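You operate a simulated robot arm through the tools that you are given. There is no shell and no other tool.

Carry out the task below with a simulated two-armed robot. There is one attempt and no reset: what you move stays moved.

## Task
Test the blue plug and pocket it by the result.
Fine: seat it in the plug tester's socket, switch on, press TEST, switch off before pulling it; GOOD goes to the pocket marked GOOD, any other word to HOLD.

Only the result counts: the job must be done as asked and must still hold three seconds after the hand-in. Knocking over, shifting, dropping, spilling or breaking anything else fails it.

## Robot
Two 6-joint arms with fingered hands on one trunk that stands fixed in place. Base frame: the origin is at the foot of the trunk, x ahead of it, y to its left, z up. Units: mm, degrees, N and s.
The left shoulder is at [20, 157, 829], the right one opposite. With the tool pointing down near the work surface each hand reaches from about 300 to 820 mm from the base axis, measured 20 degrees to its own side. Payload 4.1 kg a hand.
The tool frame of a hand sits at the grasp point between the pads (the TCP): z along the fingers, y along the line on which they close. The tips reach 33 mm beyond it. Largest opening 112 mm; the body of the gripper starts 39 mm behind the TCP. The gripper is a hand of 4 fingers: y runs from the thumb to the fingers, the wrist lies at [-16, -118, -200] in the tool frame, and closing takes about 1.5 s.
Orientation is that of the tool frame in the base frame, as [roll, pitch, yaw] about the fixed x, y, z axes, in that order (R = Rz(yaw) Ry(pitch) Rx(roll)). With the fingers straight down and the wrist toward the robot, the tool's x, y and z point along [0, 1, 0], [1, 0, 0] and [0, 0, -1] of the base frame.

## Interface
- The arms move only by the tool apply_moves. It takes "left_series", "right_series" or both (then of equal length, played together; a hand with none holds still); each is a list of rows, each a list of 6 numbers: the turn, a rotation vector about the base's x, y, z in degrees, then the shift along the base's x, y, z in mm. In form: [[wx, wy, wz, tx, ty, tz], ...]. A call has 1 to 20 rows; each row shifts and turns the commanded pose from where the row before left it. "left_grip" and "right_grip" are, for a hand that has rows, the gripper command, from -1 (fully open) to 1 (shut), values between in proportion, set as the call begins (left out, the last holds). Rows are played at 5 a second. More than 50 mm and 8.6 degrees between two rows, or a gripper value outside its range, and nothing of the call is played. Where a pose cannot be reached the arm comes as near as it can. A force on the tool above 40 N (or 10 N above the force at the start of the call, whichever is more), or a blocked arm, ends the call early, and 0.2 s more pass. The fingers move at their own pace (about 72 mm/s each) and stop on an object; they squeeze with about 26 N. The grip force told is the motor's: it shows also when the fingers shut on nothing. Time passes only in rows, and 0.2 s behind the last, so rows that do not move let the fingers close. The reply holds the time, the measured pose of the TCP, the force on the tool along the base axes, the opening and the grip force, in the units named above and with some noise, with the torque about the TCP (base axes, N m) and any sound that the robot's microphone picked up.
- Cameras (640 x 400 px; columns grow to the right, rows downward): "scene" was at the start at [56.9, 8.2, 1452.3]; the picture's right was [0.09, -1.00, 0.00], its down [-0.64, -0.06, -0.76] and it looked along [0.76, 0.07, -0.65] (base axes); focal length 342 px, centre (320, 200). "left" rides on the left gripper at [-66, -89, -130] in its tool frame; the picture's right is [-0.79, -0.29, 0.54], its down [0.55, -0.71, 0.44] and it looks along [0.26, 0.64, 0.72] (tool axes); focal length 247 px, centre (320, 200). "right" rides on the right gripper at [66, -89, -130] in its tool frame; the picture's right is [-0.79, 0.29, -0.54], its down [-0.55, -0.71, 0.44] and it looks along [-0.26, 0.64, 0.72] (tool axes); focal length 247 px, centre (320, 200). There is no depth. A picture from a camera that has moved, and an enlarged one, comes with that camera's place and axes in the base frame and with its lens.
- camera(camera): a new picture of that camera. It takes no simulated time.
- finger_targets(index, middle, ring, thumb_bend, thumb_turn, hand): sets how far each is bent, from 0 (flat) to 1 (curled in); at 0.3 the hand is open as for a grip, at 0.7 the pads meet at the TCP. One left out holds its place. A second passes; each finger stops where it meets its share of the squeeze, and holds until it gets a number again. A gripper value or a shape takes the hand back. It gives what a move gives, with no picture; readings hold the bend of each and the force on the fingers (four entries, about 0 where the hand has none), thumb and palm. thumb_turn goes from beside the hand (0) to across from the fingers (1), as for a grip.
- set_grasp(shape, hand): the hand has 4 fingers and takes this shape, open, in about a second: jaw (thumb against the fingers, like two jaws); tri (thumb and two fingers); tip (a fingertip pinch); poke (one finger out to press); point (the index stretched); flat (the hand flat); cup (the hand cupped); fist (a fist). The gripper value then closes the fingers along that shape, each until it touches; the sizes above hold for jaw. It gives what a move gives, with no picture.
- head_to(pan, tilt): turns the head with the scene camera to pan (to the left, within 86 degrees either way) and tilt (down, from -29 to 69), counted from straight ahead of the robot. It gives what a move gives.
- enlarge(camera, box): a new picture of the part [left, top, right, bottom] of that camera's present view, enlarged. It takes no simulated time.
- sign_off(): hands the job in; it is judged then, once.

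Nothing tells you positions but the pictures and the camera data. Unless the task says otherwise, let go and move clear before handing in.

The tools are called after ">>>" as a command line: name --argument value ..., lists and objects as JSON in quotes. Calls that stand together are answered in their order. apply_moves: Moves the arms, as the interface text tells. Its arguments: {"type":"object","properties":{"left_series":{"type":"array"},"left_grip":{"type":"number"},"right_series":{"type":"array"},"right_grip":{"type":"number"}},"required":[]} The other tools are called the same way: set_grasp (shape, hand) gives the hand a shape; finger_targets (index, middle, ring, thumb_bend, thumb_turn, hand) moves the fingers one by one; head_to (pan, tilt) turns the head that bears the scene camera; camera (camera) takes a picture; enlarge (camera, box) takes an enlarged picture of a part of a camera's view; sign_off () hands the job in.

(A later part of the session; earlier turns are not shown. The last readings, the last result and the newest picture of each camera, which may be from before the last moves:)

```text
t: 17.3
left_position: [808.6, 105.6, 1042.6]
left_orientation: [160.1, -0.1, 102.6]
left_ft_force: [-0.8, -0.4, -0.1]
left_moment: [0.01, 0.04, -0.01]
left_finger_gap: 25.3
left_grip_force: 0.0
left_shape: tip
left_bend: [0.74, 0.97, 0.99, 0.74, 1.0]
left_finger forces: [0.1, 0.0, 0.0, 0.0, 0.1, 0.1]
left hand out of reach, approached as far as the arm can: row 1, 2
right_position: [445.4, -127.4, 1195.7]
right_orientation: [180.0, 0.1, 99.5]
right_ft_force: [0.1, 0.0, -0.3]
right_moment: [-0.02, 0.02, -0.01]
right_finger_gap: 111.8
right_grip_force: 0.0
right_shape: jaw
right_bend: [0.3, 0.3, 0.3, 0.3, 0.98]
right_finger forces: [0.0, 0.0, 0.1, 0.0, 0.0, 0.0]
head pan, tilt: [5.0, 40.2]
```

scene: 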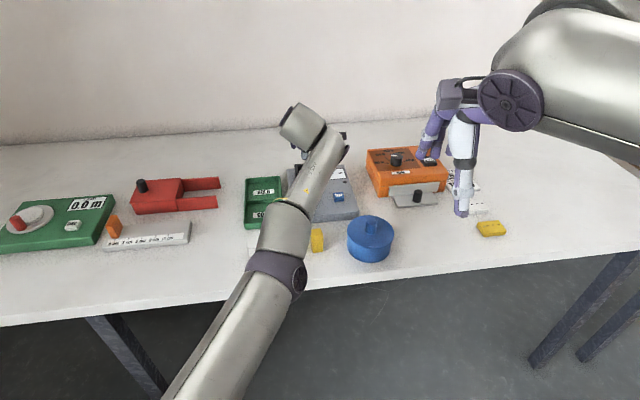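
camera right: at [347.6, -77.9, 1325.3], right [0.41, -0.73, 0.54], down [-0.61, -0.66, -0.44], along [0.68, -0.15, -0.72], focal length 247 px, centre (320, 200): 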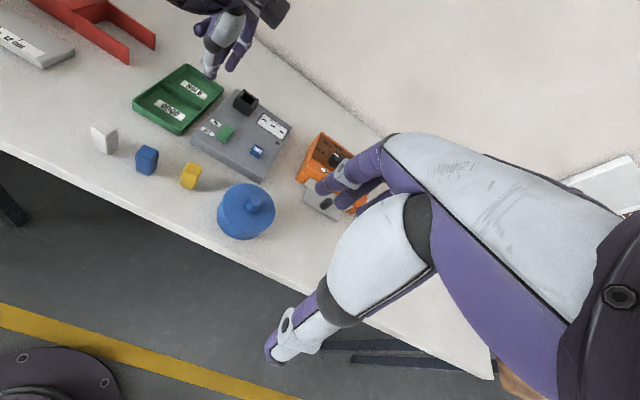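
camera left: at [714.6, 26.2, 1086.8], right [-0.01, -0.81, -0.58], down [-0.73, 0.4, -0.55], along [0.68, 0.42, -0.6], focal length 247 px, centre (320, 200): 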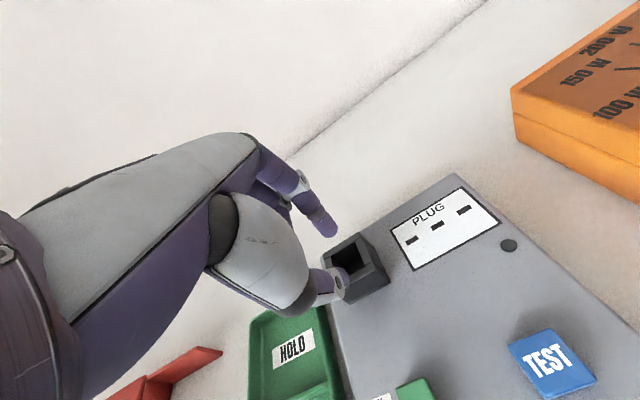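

It still reports out of reach inward, which points to a wrist limit with this tilt. I'll undo the tilt and see whether the position follows again.

>>> apply_moves --left_series '[[-1.09, 4.88, 0, 0, 0, 0], [-1.09, 4.88, 0, 0, 0, 0], [0, 0, 0, 0, 0, 0]]'

>>> apply_moves --left_series '[[-1.09, 4.88, 0, 0, 0, 0], [-1.09, 4.88, 0, 0, 0, 0], [0, 0, 0, 0, 0, 0]]'

>>> camera --camera "scene"

```text
t: 18.1
left_position: [783.8, 100.2, 1030.8]
left_orientation: [170.1, 0.1, 102.5]
left_ft_force: [-0.3, 0.3, 0.2]
left_moment: [-0.02, -0.03, 0.03]
left_finger_gap: 25.3
left_grip_force: 0.0
left_shape: tip
left_bend: [0.74, 0.97, 0.99, 0.74, 1.0]
left_finger forces: [0.0, 0.0, 0.0, 0.1, 0.1, 0.0]
left hand out of reach, approached as far as the arm can: row 1, 2
right_position: [445.2, -128.5, 1195.7]
right_orientation: [180.0, -0.1, 99.4]
right_ft_force: [-0.1, 0.4, 0.5]
right_moment: [0.0, 0.01, -0.01]
right_finger_gap: 111.9
right_grip_force: 0.2
right_shape: jaw
right_bend: [0.3, 0.3, 0.3, 0.3, 0.98]
right_finger forces: [0.1, 0.0, 0.1, 0.0, 0.0, 0.0]
head pan, tilt: [5.0, 40.2]
```

```text
t: 18.9
left_position: [745.3, 100.2, 1012.6]
left_orientation: [179.9, 0.0, 102.6]
left_ft_force: [0.0, -0.1, 0.1]
left_moment: [0.03, 0.01, 0.03]
left_finger_gap: 25.4
left_grip_force: 0.0
left_shape: tip
left_bend: [0.74, 0.97, 0.99, 0.74, 1.0]
left_finger forces: [0.0, 0.0, 0.0, 0.1, 0.1, 0.0]
left hand out of reach, approached as far as the arm can: row 1, 2
right_position: [445.0, -128.1, 1194.6]
right_orientation: [180.0, 0.0, 99.6]
right_ft_force: [-0.8, 0.3, -0.8]
right_moment: [0.03, -0.01, -0.04]
right_finger_gap: 111.7
right_grip_force: 0.0
right_shape: jaw
right_bend: [0.3, 0.3, 0.3, 0.3, 0.98]
right_finger forces: [0.0, 0.1, 0.0, 0.0, 0.0, 0.0]
head pan, tilt: [5.0, 40.2]
```

```text
taken
```

scene: 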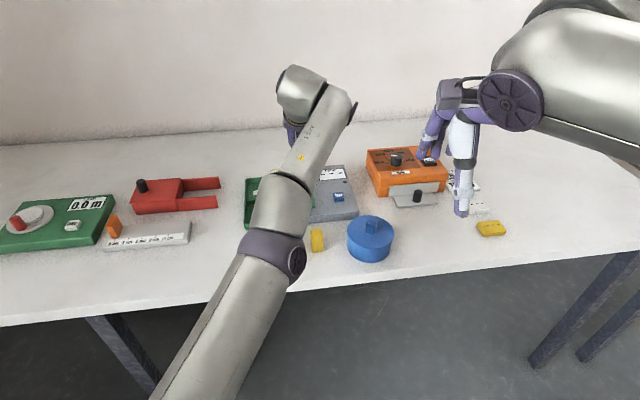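

>>> apply_moves --left_series '[[0, 0, 0, -40, 10, 30], [0, 0, 0, -40, 10, 30], [0, 0, 0, -40, 10, 30], [0, 0, 0, 0, 0, 0]]'

>>> camera --camera "scene"

```text
refused: row 1 steps farther than a row can; nothing moved
```

```text
taken
```

scene: 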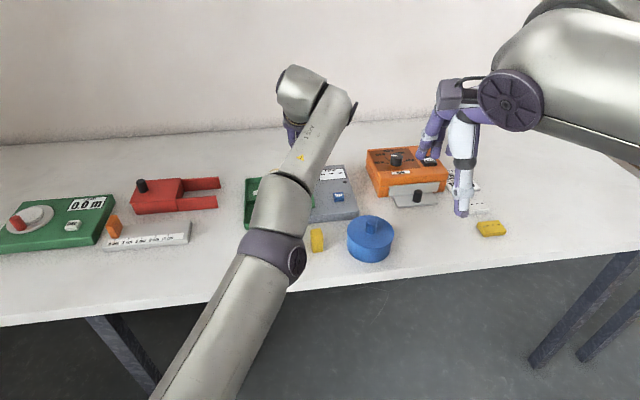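

>>> apply_moves --left_series '[[0, 0, 0, -35, 0, 30], [0, 0, 0, -35, 0, 30], [0, 0, 0, -35, 0, 30], [0, 0, 0, 0, 0, 0]]'

>>> camera --camera "scene"

```text
t: 19.9
left_position: [682.4, 91.9, 1125.4]
left_orientation: [-179.9, -0.1, 102.6]
left_ft_force: [0.4, 0.2, -0.5]
left_moment: [0.02, 0.01, 0.02]
left_finger_gap: 25.4
left_grip_force: 0.0
left_shape: tip
left_bend: [0.74, 0.97, 0.99, 0.74, 1.0]
left_finger forces: [0.0, 0.1, 0.0, 0.0, 0.0, 0.0]
left hand out of reach, approached as far as the arm can: row 1, 2, 3
right_position: [446.1, -127.9, 1195.1]
right_orientation: [180.0, 0.0, 99.5]
right_ft_force: [0.5, -0.2, -0.7]
right_moment: [-0.02, 0.02, 0.0]
right_finger_gap: 111.5
right_grip_force: 0.1
right_shape: jaw
right_bend: [0.3, 0.3, 0.3, 0.3, 0.98]
right_finger forces: [0.0, 0.0, 0.2, 0.1, 0.1, 0.0]
head pan, tilt: [5.0, 40.2]
```

```text
taken
```

scene: 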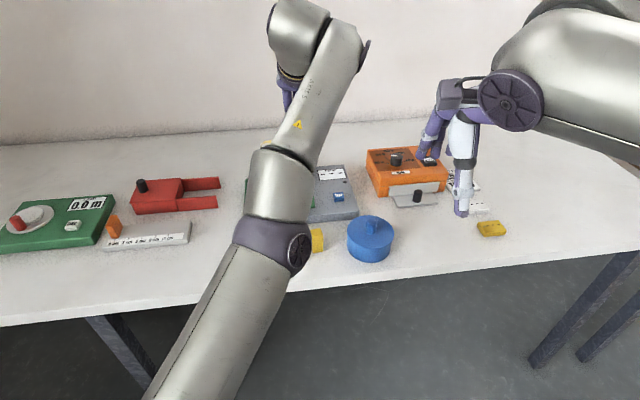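

Still straight-elbowed, so I'll command a longer inward retreat with no rise.

>>> apply_moves --left_series '[[0, 0, 0, -45, 10, 0], [0, 0, 0, -45, 10, 0], [0, 0, 0, -45, 10, 0], [0, 0, 0, -45, 10, 0], [0, 0, 0, 0, 0, 0]]'

>>> camera --camera "scene"

```text
t: 21.1
left_position: [617.6, 103.9, 1215.5]
left_orientation: [-179.8, -0.1, 102.5]
left_ft_force: [-1.0, 0.3, -0.3]
left_moment: [-0.01, 0.0, 0.01]
left_finger_gap: 25.5
left_grip_force: 0.1
left_shape: tip
left_bend: [0.74, 0.97, 0.99, 0.74, 1.0]
left_finger forces: [0.0, 0.0, 0.0, 0.0, 0.0, 0.0]
left hand out of reach, approached as far as the arm can: row 1, 2, 3, 4
right_position: [446.4, -128.2, 1195.8]
right_orientation: [180.0, 0.0, 99.4]
right_ft_force: [0.1, -0.2, -0.1]
right_moment: [-0.01, 0.02, 0.01]
right_finger_gap: 111.7
right_grip_force: 0.1
right_shape: jaw
right_bend: [0.3, 0.3, 0.3, 0.3, 0.98]
right_finger forces: [0.1, 0.0, 0.0, 0.0, 0.1, 0.1]
head pan, tilt: [5.0, 40.2]
```

```text
taken
```

scene: 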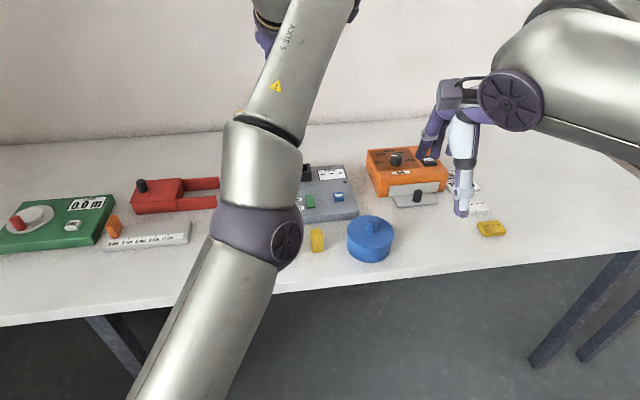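

The elbow has gone past its usable side, and it bends leftward (elbow out), so the hand must swing right (−y) as it comes in. I'll move the right arm aside first to leave room.

>>> apply_moves --right_series '[[0, 0, 0, -15, -40, 0], [0, 0, 0, -15, -40, 0], [0, 0, 0, -15, -40, 0], [0, 0, 0, -15, -40, 0], [0, 0, 0, 0, 0, 0]]'

>>> apply_moves --left_series '[[0, 0, 0, -10, -40, 0], [0, 0, 0, -10, -40, 0], [0, 0, 0, 0, 0, 0]]'

>>> camera --camera "scene"

```text
t: 22.3
left_position: [617.4, 102.8, 1214.6]
left_orientation: [-179.8, -0.1, 102.5]
left_ft_force: [0.3, -0.1, 0.4]
left_moment: [-0.03, -0.03, 0.02]
left_finger_gap: 25.0
left_grip_force: 0.0
left_shape: tip
left_bend: [0.74, 0.97, 0.99, 0.74, 1.0]
left_finger forces: [0.0, 0.0, 0.1, 0.0, 0.0, 0.0]
right_position: [382.8, -288.6, 1194.0]
right_orientation: [-179.9, -0.1, 99.6]
right_ft_force: [-0.9, -0.1, 0.8]
right_moment: [0.0, 0.0, -0.01]
right_finger_gap: 112.0
right_grip_force: 0.0
right_shape: jaw
right_bend: [0.3, 0.3, 0.3, 0.3, 0.98]
right_finger forces: [0.0, 0.1, 0.1, 0.0, 0.0, 0.0]
head pan, tilt: [5.0, 40.2]
```

```text
t: 23.1
left_position: [597.1, 20.9, 1215.2]
left_orientation: [179.9, 0.0, 102.5]
left_ft_force: [0.7, -0.4, 0.1]
left_moment: [0.0, 0.01, -0.03]
left_finger_gap: 25.1
left_grip_force: 0.0
left_shape: tip
left_bend: [0.74, 0.97, 0.99, 0.74, 1.0]
left_finger forces: [0.1, 0.1, 0.0, 0.0, 0.0, 0.1]
right_position: [384.3, -287.2, 1194.3]
right_orientation: [-180.0, 0.1, 99.5]
right_ft_force: [-0.2, 0.1, 0.2]
right_moment: [-0.06, -0.03, 0.0]
right_finger_gap: 111.7
right_grip_force: 0.1
right_shape: jaw
right_bend: [0.3, 0.3, 0.3, 0.3, 0.98]
right_finger forces: [0.1, 0.1, 0.0, 0.0, 0.1, 0.0]
head pan, tilt: [5.0, 40.2]
```

```text
taken
```

scene: 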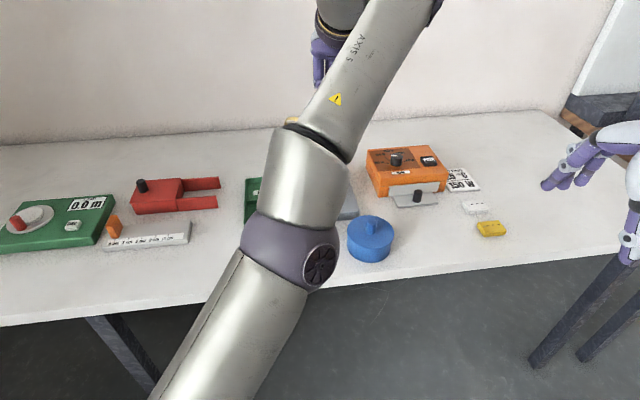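

That worked and the arm follows commands again. I'll pull it in, then back left, to restore the elbow-out posture.

>>> apply_moves --left_series '[[0, 0, 0, -40, 0, 0], [0, 0, 0, -40, 0, 0], [0, 0, 0, -40, 0, 0], [0, 0, 0, 0, 0, 0]]'

>>> camera --camera "scene"

```text
t: 24.1
left_position: [528.5, 0.8, 1262.0]
left_orientation: [-179.8, 0.0, 102.6]
left_ft_force: [0.2, 0.2, 0.2]
left_moment: [-0.03, 0.0, 0.01]
left_finger_gap: 25.6
left_grip_force: 0.1
left_shape: tip
left_bend: [0.74, 0.97, 0.99, 0.74, 1.0]
left_finger forces: [0.0, 0.0, 0.0, 0.1, 0.0, 0.0]
left hand out of reach, approached as far as the arm can: row 1, 2, 3
right_position: [384.5, -289.3, 1195.0]
right_orientation: [-179.9, 0.1, 99.5]
right_ft_force: [0.0, -0.3, -0.2]
right_moment: [0.0, 0.02, -0.05]
right_finger_gap: 111.5
right_grip_force: 0.1
right_shape: jaw
right_bend: [0.3, 0.3, 0.3, 0.3, 0.98]
right_finger forces: [0.0, 0.0, 0.0, 0.0, 0.0, 0.1]
head pan, tilt: [5.0, 40.2]
```

```text
taken
```

scene: 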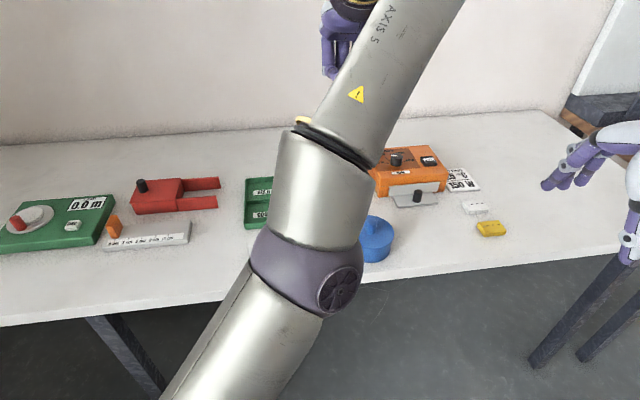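

Coming in is still blocked, so the elbow is probably slightly hyperextended. I'll push out past full stretch once and retreat, which should let it bend back the proper way, and I'll stay high in free air to do it.

>>> apply_moves --left_series '[[0, 0, 0, 25, -12, 30], [0, 0, 0, 25, -12, 30], [0, 0, 0, -25, 12, -30], [0, 0, 0, -25, 0, -30], [0, 0, 0, -25, 0, -30], [0, 0, 0, 0, 0, 0]]'

>>> camera --camera "scene"

```text
t: 25.5
left_position: [458.2, 11.3, 1180.4]
left_orientation: [179.9, 0.2, 102.6]
left_ft_force: [-0.4, 0.0, 0.6]
left_moment: [-0.05, 0.02, -0.03]
left_finger_gap: 25.3
left_grip_force: 0.0
left_shape: tip
left_bend: [0.74, 0.97, 0.99, 0.74, 1.0]
left_finger forces: [0.1, 0.1, 0.0, 0.1, 0.0, 0.0]
left hand out of reach, approached as far as the arm can: row 1, 2, 3
right_position: [384.5, -287.5, 1195.2]
right_orientation: [-180.0, 0.0, 99.6]
right_ft_force: [-0.7, 0.4, 0.3]
right_moment: [-0.02, -0.03, -0.01]
right_finger_gap: 111.9
right_grip_force: 0.1
right_shape: jaw
right_bend: [0.3, 0.3, 0.3, 0.3, 0.98]
right_finger forces: [0.0, 0.1, 0.0, 0.0, 0.0, 0.0]
head pan, tilt: [5.0, 40.2]
```

```text
taken
```

scene: 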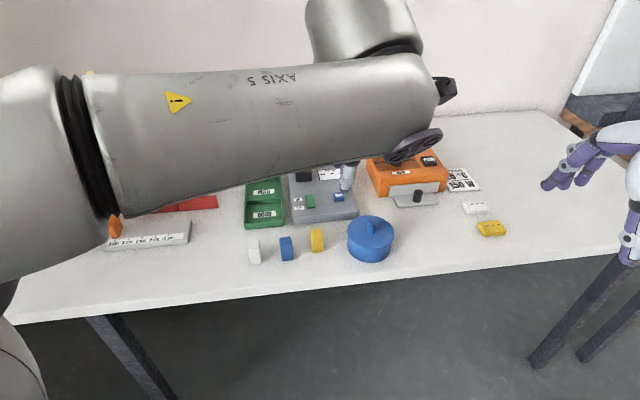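

The elbow is back on its proper side, and I'll keep clear of full stretch from here on. Next I'll bring the left hand above the blue plug with an 18° outward tilt, yaw 107° and the fingers half open.

>>> apply_moves --left_series '[[0, 0, 4.4, 12.8, 16, -30], [0.877, -2.869, 0, 12.8, 16, -30], [0.877, -2.869, 0, 12.8, 16, -30], [0.877, -2.869, 0, 12.8, 16, -30], [0.877, -2.869, 0, 12.8, 16, -30], [0.877, -2.869, 0, 12.8, 16, -30], [0.877, -2.869, 0, 12.7, 15.7, -35], [0, 0, 0, 0, 0, 0]]' --left_grip 0

>>> camera --camera "left"

>>> camera --camera "scene"

>>> camera --camera "right"

```text
t: 27.3
left_position: [547.8, 121.8, 962.4]
left_orientation: [161.9, 0.0, 106.9]
left_ft_force: [0.0, -0.2, 0.2]
left_moment: [-0.02, 0.03, 0.02]
left_finger_gap: 55.9
left_grip_force: 0.1
left_shape: tip
left_bend: [0.76, 0.97, 0.99, 0.7, 1.0]
left_finger forces: [0.0, 0.1, 0.0, 0.0, 0.0, 0.0]
right_position: [383.9, -288.1, 1195.6]
right_orientation: [-180.0, 0.0, 99.5]
right_ft_force: [0.0, -0.3, -0.2]
right_moment: [0.01, 0.02, -0.04]
right_finger_gap: 111.8
right_grip_force: 0.0
right_shape: jaw
right_bend: [0.3, 0.3, 0.3, 0.3, 0.98]
right_finger forces: [0.0, 0.0, 0.0, 0.0, 0.0, 0.0]
head pan, tilt: [5.0, 40.2]
```

```text
taken
camera left: at [448.3, 21.0, 1059.5], right [0.13, -0.79, -0.6], down [-0.68, 0.37, -0.63], along [0.72, 0.49, -0.49], focal length 247 px, centre (320, 200)
```

left: 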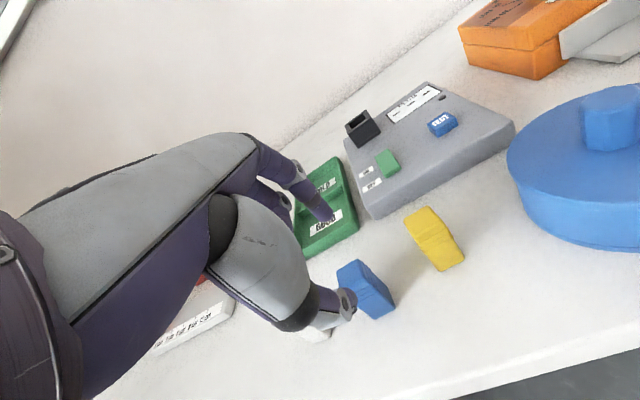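

```text
taken
```

scene: 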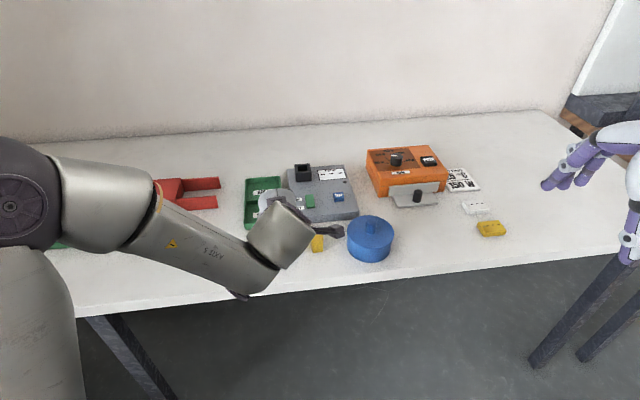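

```text
taken
camera right: at [285.6, -238.1, 1325.4], right [0.41, -0.73, 0.54], down [-0.61, -0.66, -0.44], along [0.68, -0.15, -0.72], focal length 247 px, centre (320, 200)
```

right: 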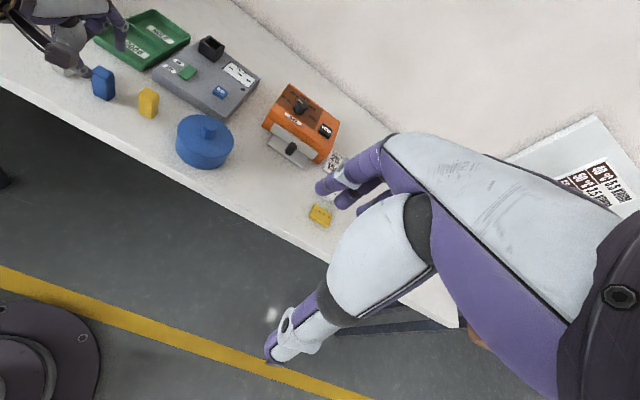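

The hand hovers by the blue plug. I'll zoom in from both hand cameras to align it.

>>> enlarge --camera "left" --box '[260, 150, 420, 345]'

>>> enlarge --camera "right" --box '[0, 0, 160, 110]'

```text
2.05 times, centred on (340, 248) of left
camera zoom: at [448.3, 21.0, 1059.5], right [0.13, -0.79, -0.6], down [-0.68, 0.37, -0.63], along [0.72, 0.49, -0.49], focal length 507 px, centre (279, 103)
```

zoom: 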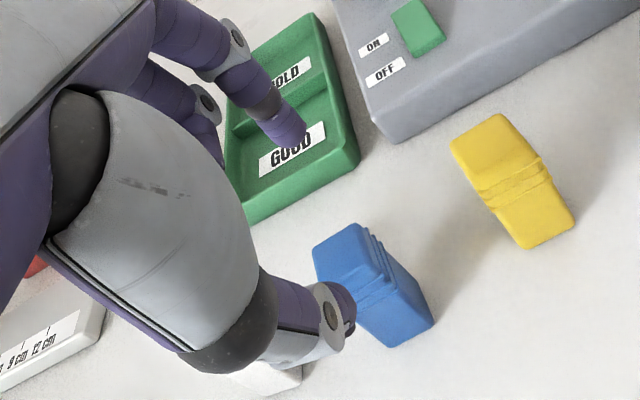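

```text
3.64 times, centred on (80, 55) of right
camera zoom: at [285.6, -238.1, 1325.4], right [0.41, -0.73, 0.54], down [-0.61, -0.66, -0.44], along [0.68, -0.15, -0.72], focal length 898 px, centre (1193, 727)
```

zoom: 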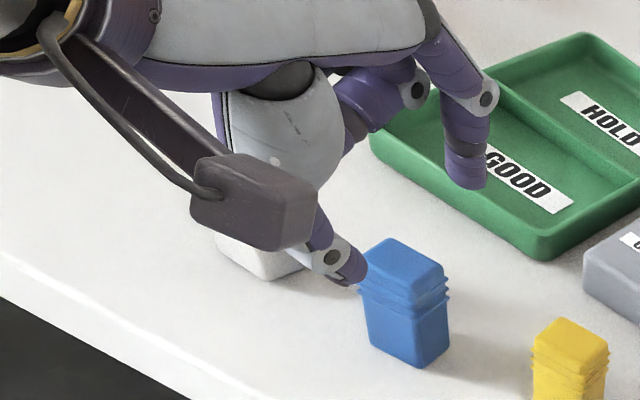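

>>> enlarge --camera "left" --box '[320, 240, 400, 330]'

>>> enlarge --camera "right" --box '[76, 50, 126, 100]'

```text
4.44 times, centred on (360, 285) of left
camera zoom: at [448.3, 21.0, 1059.5], right [0.13, -0.79, -0.6], down [-0.68, 0.37, -0.63], along [0.72, 0.49, -0.49], focal length 1098 px, centre (142, -178)
```

zoom: 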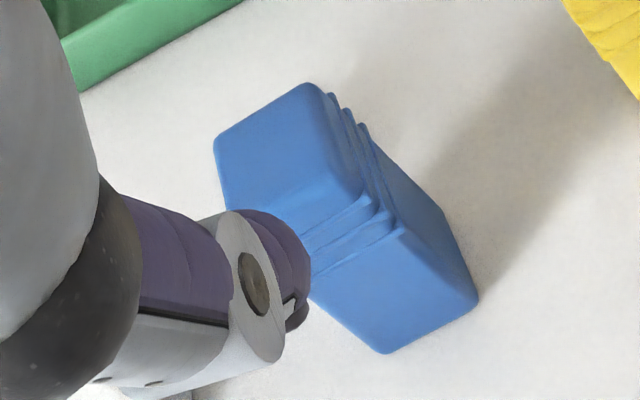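

```text
8.00 times, centred on (101, 75) of right
camera zoom: at [285.6, -238.1, 1325.4], right [0.41, -0.73, 0.54], down [-0.61, -0.66, -0.44], along [0.68, -0.15, -0.72], focal length 1976 px, centre (2072, 1200)
```

zoom: 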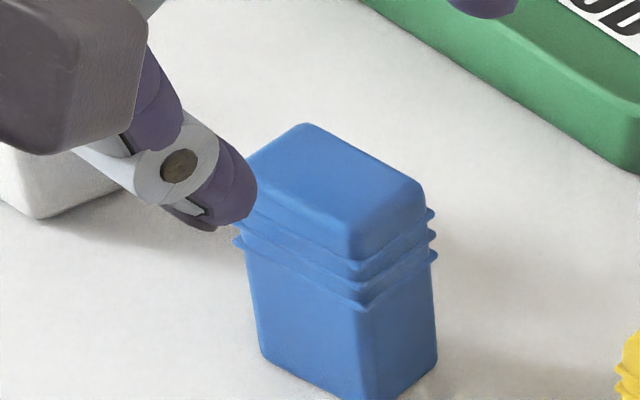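

At this tilt the index tip would sit well above the thumb, giving a poor hold. I'll turn the hand 90° so it closes sideways with both tips level and leans outward about that axis. I'll go up first and do the turn in free air.

>>> apply_moves --left_series '[[0, 0, 0, 0, 5, 40], [0, 0, 0, 0, 5, 40], [0, 0, 0, 0, 5, 40], [2.432, 0.739, -7.777, 0, 0, 0], [2.432, 0.739, -7.777, 0, 0, 0], [2.432, 0.739, -7.777, 0, 0, 0], [2.432, 0.739, -7.777, 0, 0, 0], [2.432, 0.739, -7.777, 0, 0, 0], [2.432, 0.739, -7.777, 0, 0, 0], [2.432, 0.739, -7.777, 0, 0, 0], [2.432, 0.739, -7.777, 0, 0, 0], [2.432, 0.739, -7.777, 0, 0, 0], [2.432, 0.739, -7.777, 0, 0, 0], [2.432, 0.739, -7.777, 0, 0, 0], [0, 0, 0, 0, 0, 0]]'

>>> camera --camera "left"

>>> camera --camera "scene"

```text
t: 30.5
left_position: [548.1, 136.4, 1084.2]
left_orientation: [-179.9, -18.1, 16.7]
left_ft_force: [0.6, -0.3, 0.0]
left_moment: [-0.02, 0.01, 0.01]
left_finger_gap: 55.9
left_grip_force: 0.0
left_shape: tip
left_bend: [0.76, 0.97, 0.99, 0.7, 1.0]
left_finger forces: [0.0, 0.0, 0.1, 0.0, 0.1, 0.0]
right_position: [383.9, -287.6, 1195.4]
right_orientation: [-180.0, 0.0, 99.5]
right_ft_force: [-0.3, 0.1, -0.1]
right_moment: [0.02, 0.01, 0.02]
right_finger_gap: 111.7
right_grip_force: 0.1
right_shape: jaw
right_bend: [0.3, 0.3, 0.3, 0.3, 0.98]
right_finger forces: [0.0, 0.1, 0.0, 0.0, 0.1, 0.0]
head pan, tilt: [5.0, 40.2]
```

```text
taken
camera left: at [424.4, 190.5, 1187.9], right [-0.64, 0.11, -0.76], down [0.43, 0.87, -0.24], along [0.64, -0.48, -0.61], focal length 247 px, centre (320, 200)
```

left: 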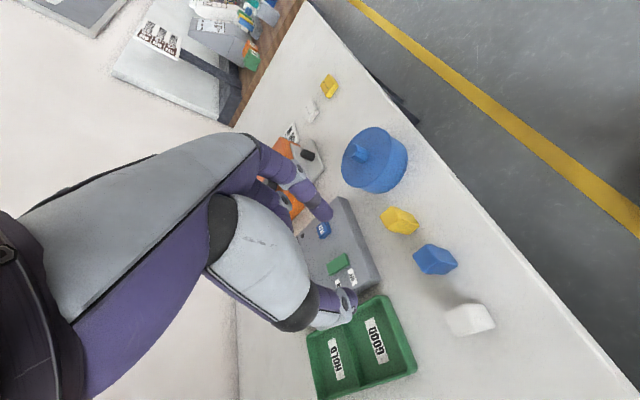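

```text
taken
```

scene: 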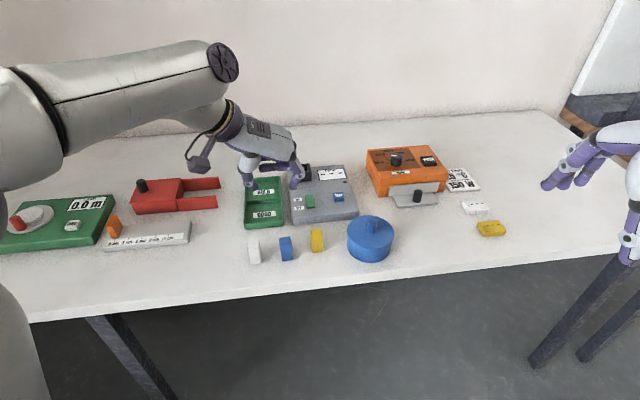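

The sideways posture works and leaves the view clear. I'll increase the lean to 40° and check with the empty hand that the pre-insertion pose over the socket is reachable.

>>> apply_moves --left_series '[[0, 0, -4.1, 0, 0, 0], [1.6, -7.16, 0, 0, 0, 0], [1.6, -7.16, 0, 0, 0, 0], [1.57, -7.03, 0, 0, 0, 0], [0, 0, 0, 38, -2.1, -14], [0, 0, 0, 38, -2.1, -14], [0, 0, 0, 38, -2.1, -14], [0, 0, 0, 38, -2.1, -14], [0, 0, 0, 38, -2.1, -14], [0, 0, 0, 38, -2.1, -14], [0, 0, 0, 0, 0, 0]]'

>>> camera --camera "left"

>>> camera --camera "scene"

```text
t: 32.9
left_position: [774.0, 122.3, 1000.2]
left_orientation: [-180.0, -39.8, 12.7]
left_ft_force: [-0.9, 0.2, -0.2]
left_moment: [0.03, -0.03, 0.01]
left_finger_gap: 55.6
left_grip_force: 0.1
left_shape: tip
left_bend: [0.76, 0.97, 0.99, 0.7, 1.0]
left_finger forces: [0.0, 0.0, 0.0, 0.0, 0.0, 0.1]
right_position: [383.4, -287.7, 1195.4]
right_orientation: [180.0, 0.0, 99.5]
right_ft_force: [-0.1, 0.9, 0.9]
right_moment: [0.0, 0.01, 0.04]
right_finger_gap: 111.7
right_grip_force: 0.0
right_shape: jaw
right_bend: [0.3, 0.3, 0.3, 0.3, 0.98]
right_finger forces: [0.0, 0.0, 0.0, 0.0, 0.1, 0.0]
head pan, tilt: [5.0, 40.2]
```

```text
taken
camera left: at [625.6, 178.5, 1058.0], right [-0.32, 0.22, -0.92], down [0.53, 0.85, 0.02], along [0.79, -0.48, -0.39], focal length 247 px, centre (320, 200)
```

left: 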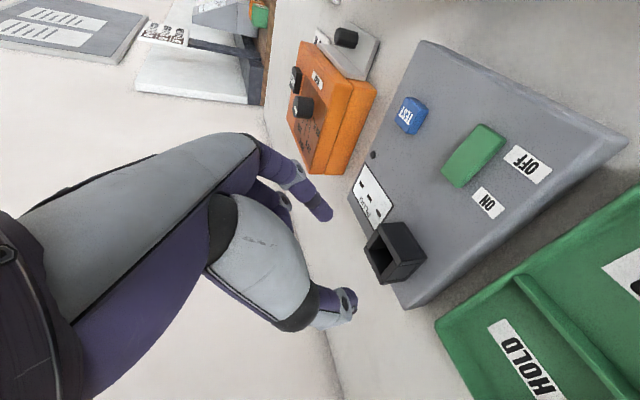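

```text
taken
```

scene: 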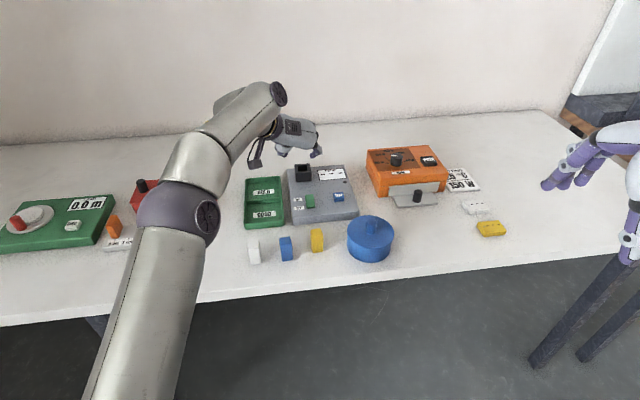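

>>> apply_moves --left_series '[[0, 0, 0, 15, -0.4, -9], [0, 0, 0, 15, -0.4, -9], [0, 0, 0, 16, -0.4, -9], [0, 0, 0, 0, 0, 0]]'

>>> camera --camera "scene"

>>> camera --camera "left"

```text
t: 33.9
left_position: [800.6, 127.3, 966.4]
left_orientation: [179.9, -40.1, 12.9]
left_ft_force: [-0.7, 0.1, -0.4]
left_moment: [0.01, -0.03, 0.0]
left_finger_gap: 55.7
left_grip_force: 0.0
left_shape: tip
left_bend: [0.76, 0.97, 0.99, 0.7, 1.0]
left_finger forces: [0.1, 0.0, 0.0, 0.0, 0.0, 0.0]
left hand out of reach, approached as far as the arm can: row 2, 3
right_position: [383.3, -288.8, 1195.3]
right_orientation: [180.0, 0.0, 99.5]
right_ft_force: [0.3, 0.5, 0.0]
right_moment: [0.01, -0.03, 0.02]
right_finger_gap: 111.9
right_grip_force: 0.2
right_shape: jaw
right_bend: [0.3, 0.3, 0.3, 0.3, 0.98]
right_finger forces: [0.0, 0.0, 0.0, 0.0, 0.0, 0.0]
head pan, tilt: [5.0, 40.2]
```

```text
taken
```

scene: 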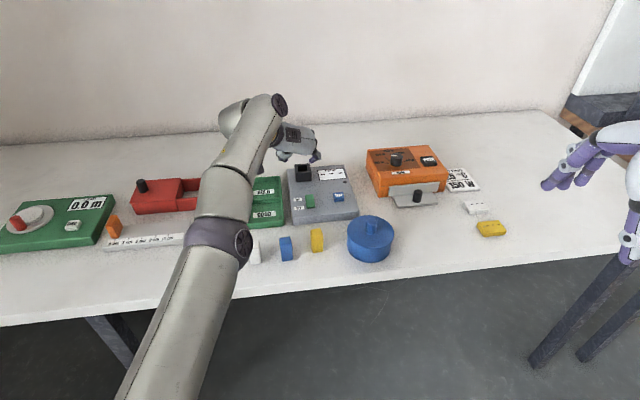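

```text
taken
camera left: at [651.0, 183.6, 1025.0], right [-0.32, 0.22, -0.92], down [0.53, 0.85, 0.02], along [0.79, -0.48, -0.39], focal length 247 px, centre (320, 200)
```

left: 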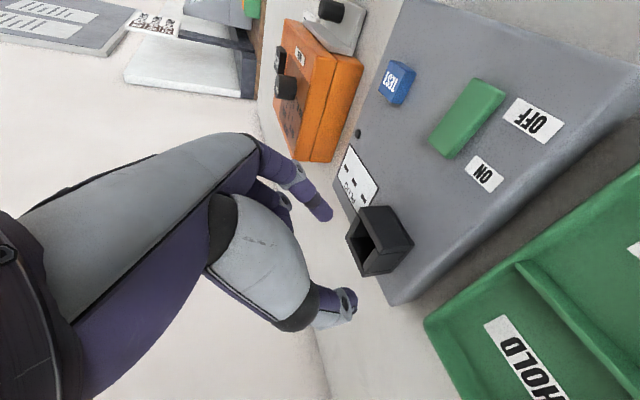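

Forty degrees is still a bit short of the socket. I'll back off, increase the lean to 55° where there should be margin, and retest.

>>> apply_moves --left_series '[[0, 0, 0, -20, -5, 12], [0, 0, 0, -20, -5, 12], [0, 0, 0, -20, -5, 12], [0, 0, 0, 0, 0, 0]]'

>>> camera --camera "scene"

```text
t: 34.9
left_position: [741.9, 110.2, 1002.9]
left_orientation: [-180.0, -40.0, 12.8]
left_ft_force: [-1.2, 0.5, -0.5]
left_moment: [0.01, 0.0, -0.02]
left_finger_gap: 55.5
left_grip_force: 0.0
left_shape: tip
left_bend: [0.76, 0.97, 0.99, 0.7, 1.0]
left_finger forces: [0.1, 0.0, 0.0, 0.0, 0.0, 0.0]
right_position: [383.3, -288.4, 1194.6]
right_orientation: [180.0, -0.1, 99.5]
right_ft_force: [0.7, 0.5, -0.6]
right_moment: [0.01, 0.0, 0.01]
right_finger_gap: 111.9
right_grip_force: 0.1
right_shape: jaw
right_bend: [0.3, 0.3, 0.3, 0.3, 0.98]
right_finger forces: [0.0, 0.1, 0.1, 0.0, 0.0, 0.1]
head pan, tilt: [5.0, 40.2]
```

```text
taken
```

scene: 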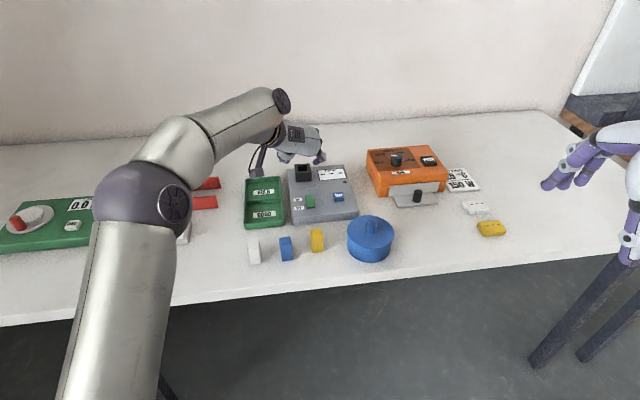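

>>> apply_moves --left_series '[[1.66, -7.31, 0, 0, 0, 0], [1.66, -7.31, 0, 0, 0, 0], [0, 0, 0, 20, 3, -10], [0, 0, 0, 20, 3, -10], [0, 0, 0, 18, 2, -8], [0, 0, 0, 0, 0, 0]]'

>>> camera --camera "scene"

>>> camera --camera "left"

```text
t: 36.3
left_position: [798.6, 121.0, 973.6]
left_orientation: [179.9, -55.0, 12.9]
left_ft_force: [0.1, -0.3, 0.0]
left_moment: [0.01, 0.01, 0.01]
left_finger_gap: 55.5
left_grip_force: 0.0
left_shape: tip
left_bend: [0.76, 0.97, 0.99, 0.7, 1.0]
left_finger forces: [0.0, 0.0, 0.1, 0.0, 0.0, 0.0]
right_position: [384.7, -287.5, 1196.4]
right_orientation: [179.9, 0.0, 99.5]
right_ft_force: [0.5, 0.1, 0.1]
right_moment: [0.02, 0.01, -0.04]
right_finger_gap: 112.0
right_grip_force: 0.0
right_shape: jaw
right_bend: [0.3, 0.3, 0.3, 0.3, 0.98]
right_finger forces: [0.0, 0.0, 0.1, 0.0, 0.0, 0.0]
head pan, tilt: [5.0, 40.2]
```

```text
taken
```

scene: 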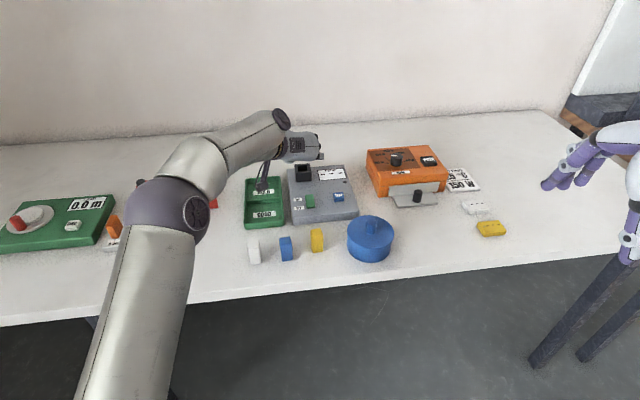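

```text
taken
camera left: at [639.1, 174.5, 996.3], right [-0.08, 0.28, -0.96], down [0.5, 0.84, 0.2], along [0.86, -0.46, -0.2], focal length 247 px, centre (320, 200)
```

left: 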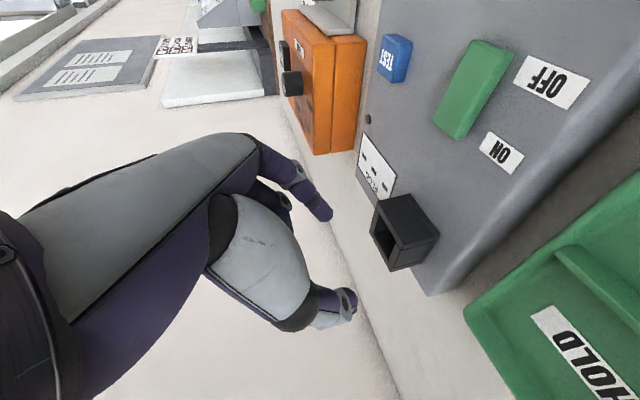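

The 55° lean reaches comfortably with the elbow well bent. I'll zoom in on the socket from here to fix its position relative to the hand.

>>> enlarge --camera "left" --box '[290, 180, 450, 320]'

>>> enlarge --camera "scene" --box '[260, 120, 360, 190]'

>>> enlarge --camera "left" --box '[365, 190, 445, 275]'

```text
2.86 times, centred on (370, 250) of left
camera zoom: at [639.1, 174.5, 996.3], right [-0.08, 0.28, -0.96], down [0.5, 0.84, 0.2], along [0.86, -0.46, -0.2], focal length 706 px, centre (177, 57)
```

zoom: 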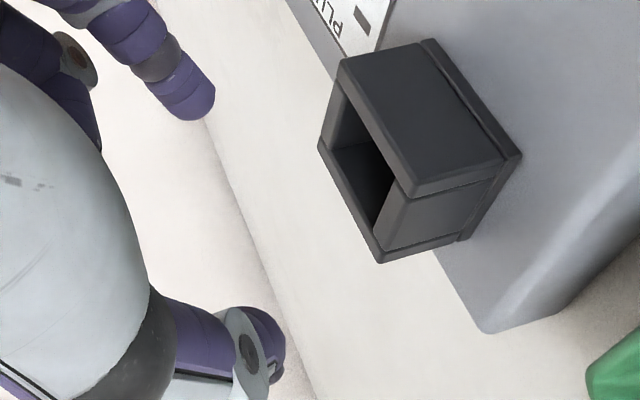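

```text
5.71 times, centred on (310, 155) of scene
camera zoom: at [56.9, 8.2, 1452.3], right [0.09, -1.0, 0.0], down [-0.64, -0.06, -0.76], along [0.76, 0.07, -0.65], focal length 1957 px, centre (377, 457)
```

zoom: 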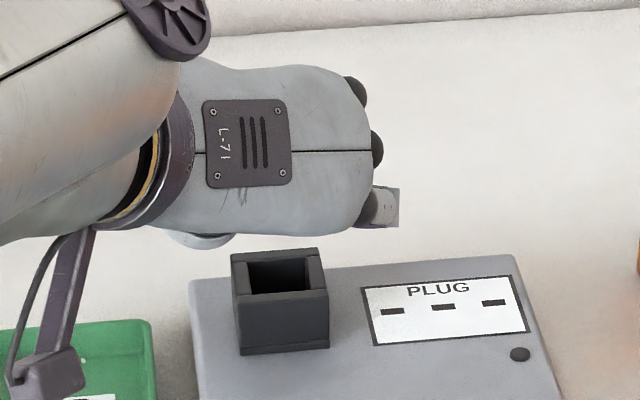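

```text
4.71 times, centred on (405, 232) of left
camera zoom: at [639.1, 174.5, 996.3], right [-0.08, 0.28, -0.96], down [0.5, 0.84, 0.2], along [0.86, -0.46, -0.2], focal length 1162 px, centre (-80, 47)
```

zoom: 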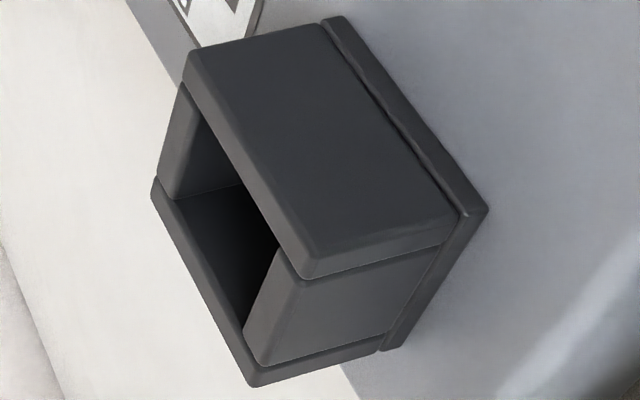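

The socket centre comes out near [828, 121, 910]. Now I'll return with this 55° posture to hover over the blue plug, yaw 17°.

>>> apply_moves --left_series '[[0, 0, 0, -20, 0, 35], [0, 0, 0, -20, 0, 35], [0, 0, 4.2, -36, 0, 0], [0, 0, 0, -36, 0, 0], [0, 0, 0, -36, 0, 0], [0, 0, 0, -36, 0, -20], [0, 0, 0, -36, 0, -25], [0, 0, 0, -33, 0, -30], [0, 0, 0, 0, 0, 0]]' --left_grip 0.2

>>> camera --camera "left"

>>> camera --camera "scene"

>>> camera --camera "right"

```text
t: 38.3
left_position: [721.9, 124.5, 1035.1]
left_orientation: [179.8, -54.9, 16.8]
left_ft_force: [0.4, 0.0, 0.2]
left_moment: [0.0, 0.0, 0.04]
left_finger_gap: 45.1
left_grip_force: 0.0
left_shape: tip
left_bend: [0.76, 0.97, 0.99, 0.72, 1.0]
left_finger forces: [0.1, 0.1, 0.1, 0.0, 0.0, 0.0]
left hand out of reach, approached as far as the arm can: row 3, 4, 5, 6, 7, 8
right_position: [384.6, -288.2, 1195.9]
right_orientation: [-179.9, -0.1, 99.6]
right_ft_force: [-0.7, -0.4, -0.5]
right_moment: [-0.04, -0.03, 0.01]
right_finger_gap: 111.8
right_grip_force: 0.0
right_shape: jaw
right_bend: [0.3, 0.3, 0.3, 0.3, 0.98]
right_finger forces: [0.0, 0.1, 0.0, 0.0, 0.0, 0.1]
head pan, tilt: [5.0, 40.2]
```

```text
taken
camera left: at [558.9, 166.7, 1056.6], right [-0.1, 0.27, -0.96], down [0.44, 0.87, 0.2], along [0.89, -0.4, -0.2], focal length 247 px, centre (320, 200)
```

left: 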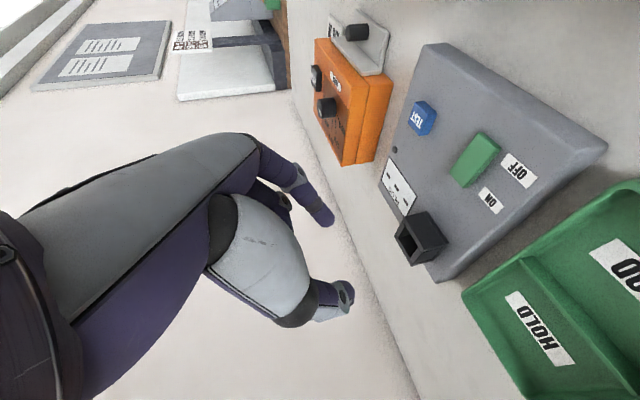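

```text
taken
```

scene: 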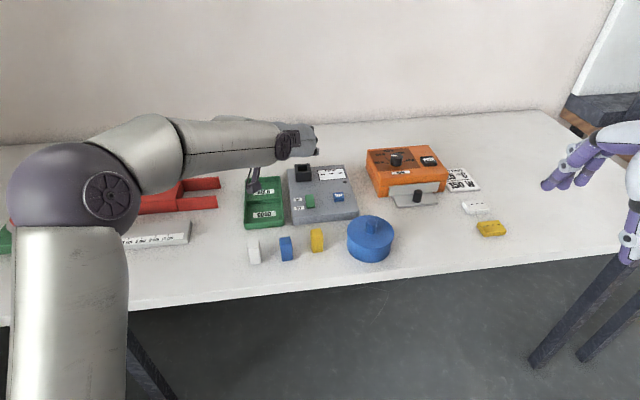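

```text
taken
camera right: at [285.7, -238.1, 1325.4], right [0.41, -0.73, 0.54], down [-0.61, -0.66, -0.44], along [0.68, -0.15, -0.72], focal length 247 px, centre (320, 200)
```

right: 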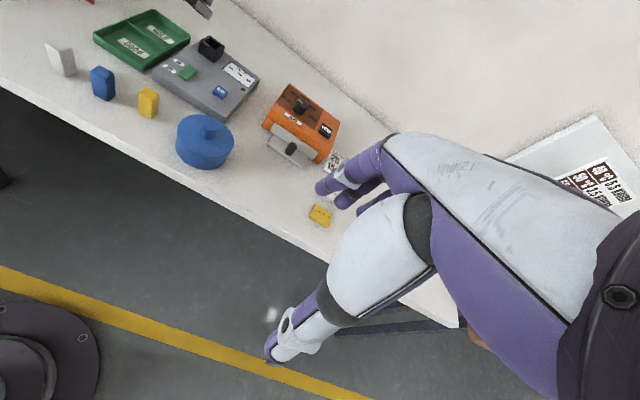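

Leaning 55° isn't possible closer in because of a wrist limit, so I need a lean that suits both places. I'll reduce it to 45° here and see how far in the hand can come.

>>> apply_moves --left_series '[[-1.445, 4.785, 0, 0, 0, 0], [-1.445, 4.785, 0, 0, 0, 0], [0, 0, 0, -20, 0, 0], [0, 0, 0, 0, 0, 0]]'

>>> apply_moves --left_series '[[0, 0, 0, -20, 0, 0], [0, 0, 0, -20, 0, 0], [0, 0, 0, -20, 0, 0], [0, 0, 0, 0, 0, 0]]'

```text
t: 39.3
left_position: [702.2, 125.1, 1034.8]
left_orientation: [180.0, -44.9, 16.9]
left_ft_force: [0.0, 0.0, 0.4]
left_moment: [0.0, -0.01, 0.02]
left_finger_gap: 44.8
left_grip_force: 0.1
left_shape: tip
left_bend: [0.76, 0.97, 0.99, 0.72, 1.0]
left_finger forces: [0.0, 0.0, 0.0, 0.0, 0.0, 0.1]
right_position: [384.2, -288.4, 1195.3]
right_orientation: [179.9, 0.1, 99.5]
right_ft_force: [0.1, 0.2, -0.4]
right_moment: [0.01, 0.02, 0.03]
right_finger_gap: 111.9
right_grip_force: 0.0
right_shape: jaw
right_bend: [0.3, 0.3, 0.3, 0.3, 0.98]
right_finger forces: [0.0, 0.1, 0.1, 0.0, 0.0, 0.0]
head pan, tilt: [5.0, 40.2]
```

```text
t: 40.3
left_position: [642.6, 125.7, 1034.9]
left_orientation: [-180.0, -45.0, 16.9]
left_ft_force: [0.6, 1.2, -0.3]
left_moment: [-0.02, 0.0, 0.03]
left_finger_gap: 45.1
left_grip_force: 0.0
left_shape: tip
left_bend: [0.76, 0.97, 0.99, 0.72, 1.0]
left_finger forces: [0.0, 0.1, 0.0, 0.0, 0.0, 0.0]
right_position: [384.0, -286.9, 1195.0]
right_orientation: [180.0, 0.0, 99.5]
right_ft_force: [-0.2, -0.5, -0.9]
right_moment: [0.03, 0.01, 0.01]
right_finger_gap: 111.6
right_grip_force: 0.0
right_shape: jaw
right_bend: [0.3, 0.3, 0.3, 0.3, 0.98]
right_finger forces: [0.0, 0.0, 0.0, 0.0, 0.0, 0.0]
head pan, tilt: [5.0, 40.2]
```

>>> apply_moves --left_series '[[0, 0, 0, -25, 0, -10], [0, 0, 0, -25, -1, -10], [0, 0, 0, -25, -1, -10], [0, 0, 0, -20, -1, -10], [0, 0, 0, 0, 0, 0]]'

>>> camera --camera "left"

>>> camera --camera "scene"

```text
t: 41.5
left_position: [635.0, 124.2, 1030.8]
left_orientation: [180.0, -44.9, 16.9]
left_ft_force: [-0.4, 0.3, -0.4]
left_moment: [0.02, 0.0, -0.02]
left_finger_gap: 45.0
left_grip_force: 0.1
left_shape: tip
left_bend: [0.76, 0.97, 0.99, 0.72, 1.0]
left_finger forces: [0.0, 0.0, 0.1, 0.0, 0.0, 0.0]
left hand out of reach, approached as far as the arm can: row 1, 2, 3, 4
right_position: [383.9, -287.3, 1195.2]
right_orientation: [180.0, 0.1, 99.5]
right_ft_force: [0.4, 0.5, 0.4]
right_moment: [0.01, 0.0, -0.01]
right_finger_gap: 111.7
right_grip_force: 0.0
right_shape: jaw
right_bend: [0.3, 0.3, 0.3, 0.3, 0.98]
right_finger forces: [0.0, 0.0, 0.0, 0.0, 0.0, 0.1]
head pan, tilt: [5.0, 40.2]
```

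```text
taken
camera left: at [475.8, 168.7, 1077.3], right [-0.26, 0.22, -0.94], down [0.46, 0.88, 0.08], along [0.85, -0.41, -0.33], focal length 247 px, centre (320, 200)
```

left: 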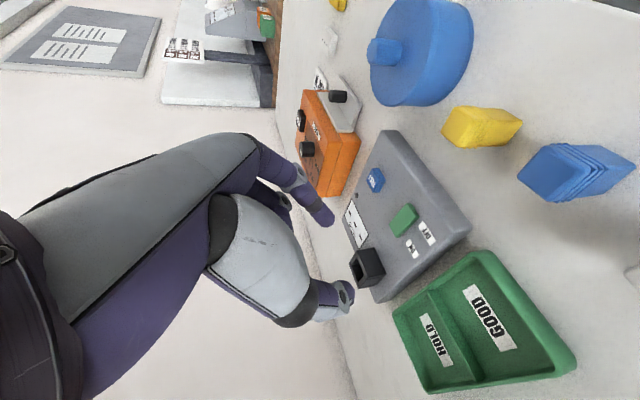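

```text
taken
```

scene: 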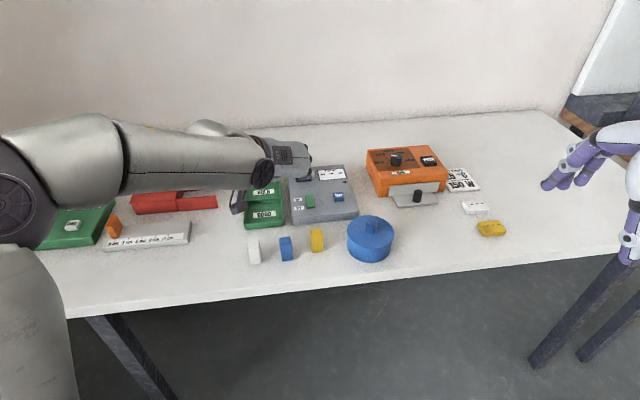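

The 45° lean stops at about x = 635, so near the plug I'll use about 35°. I'll move to hover above the plug with that lean.

>>> apply_moves --left_series '[[-1.445, 4.785, 0, -10, 0, 0], [-1.445, 4.785, 0, -10, 0, 0], [0, 0, 0, -23, -1, -20], [0, 0, 0, -23, -1, -20], [0, 0, 0, -23, -1, -20], [0, 0, 0, 0, 0, 0]]'

>>> camera --camera "left"

>>> camera --camera "scene"

>>> enlarge --camera "right" --box '[20, 0, 180, 110]'

```text
t: 42.9
left_position: [546.6, 122.4, 970.8]
left_orientation: [-180.0, -34.8, 16.9]
left_ft_force: [0.0, 0.3, -0.4]
left_moment: [-0.04, 0.05, -0.03]
left_finger_gap: 45.0
left_grip_force: 0.1
left_shape: tip
left_bend: [0.76, 0.97, 0.99, 0.72, 1.0]
left_finger forces: [0.0, 0.0, 0.0, 0.0, 0.0, 0.0]
right_position: [384.6, -288.7, 1194.7]
right_orientation: [180.0, 0.0, 99.4]
right_ft_force: [-0.4, -0.2, 0.7]
right_moment: [-0.01, 0.0, 0.02]
right_finger_gap: 111.5
right_grip_force: 0.0
right_shape: jaw
right_bend: [0.3, 0.3, 0.3, 0.3, 0.98]
right_finger forces: [0.1, 0.1, 0.0, 0.0, 0.1, 0.0]
head pan, tilt: [5.0, 40.2]
```

```text
taken
camera left: at [397.3, 168.8, 1041.2], right [-0.41, 0.17, -0.9], down [0.47, 0.88, -0.04], along [0.78, -0.43, -0.44], focal length 247 px, centre (320, 200)
```

left: 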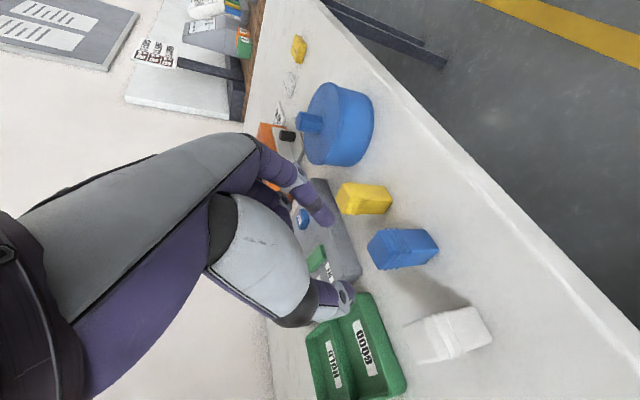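

```text
taken
```

scene: 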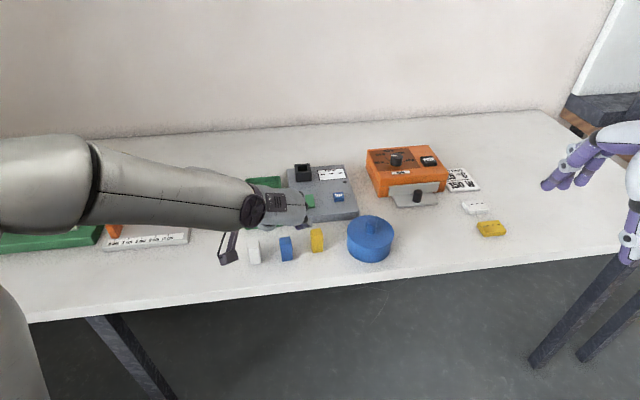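

```text
3.64 times, centred on (100, 55) of right
camera zoom: at [285.8, -238.1, 1325.3], right [0.41, -0.73, 0.54], down [-0.61, -0.66, -0.44], along [0.68, -0.15, -0.72], focal length 898 px, centre (1120, 727)
```

zoom: 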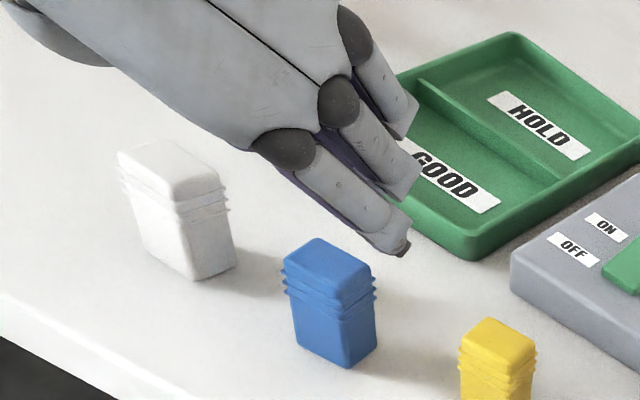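

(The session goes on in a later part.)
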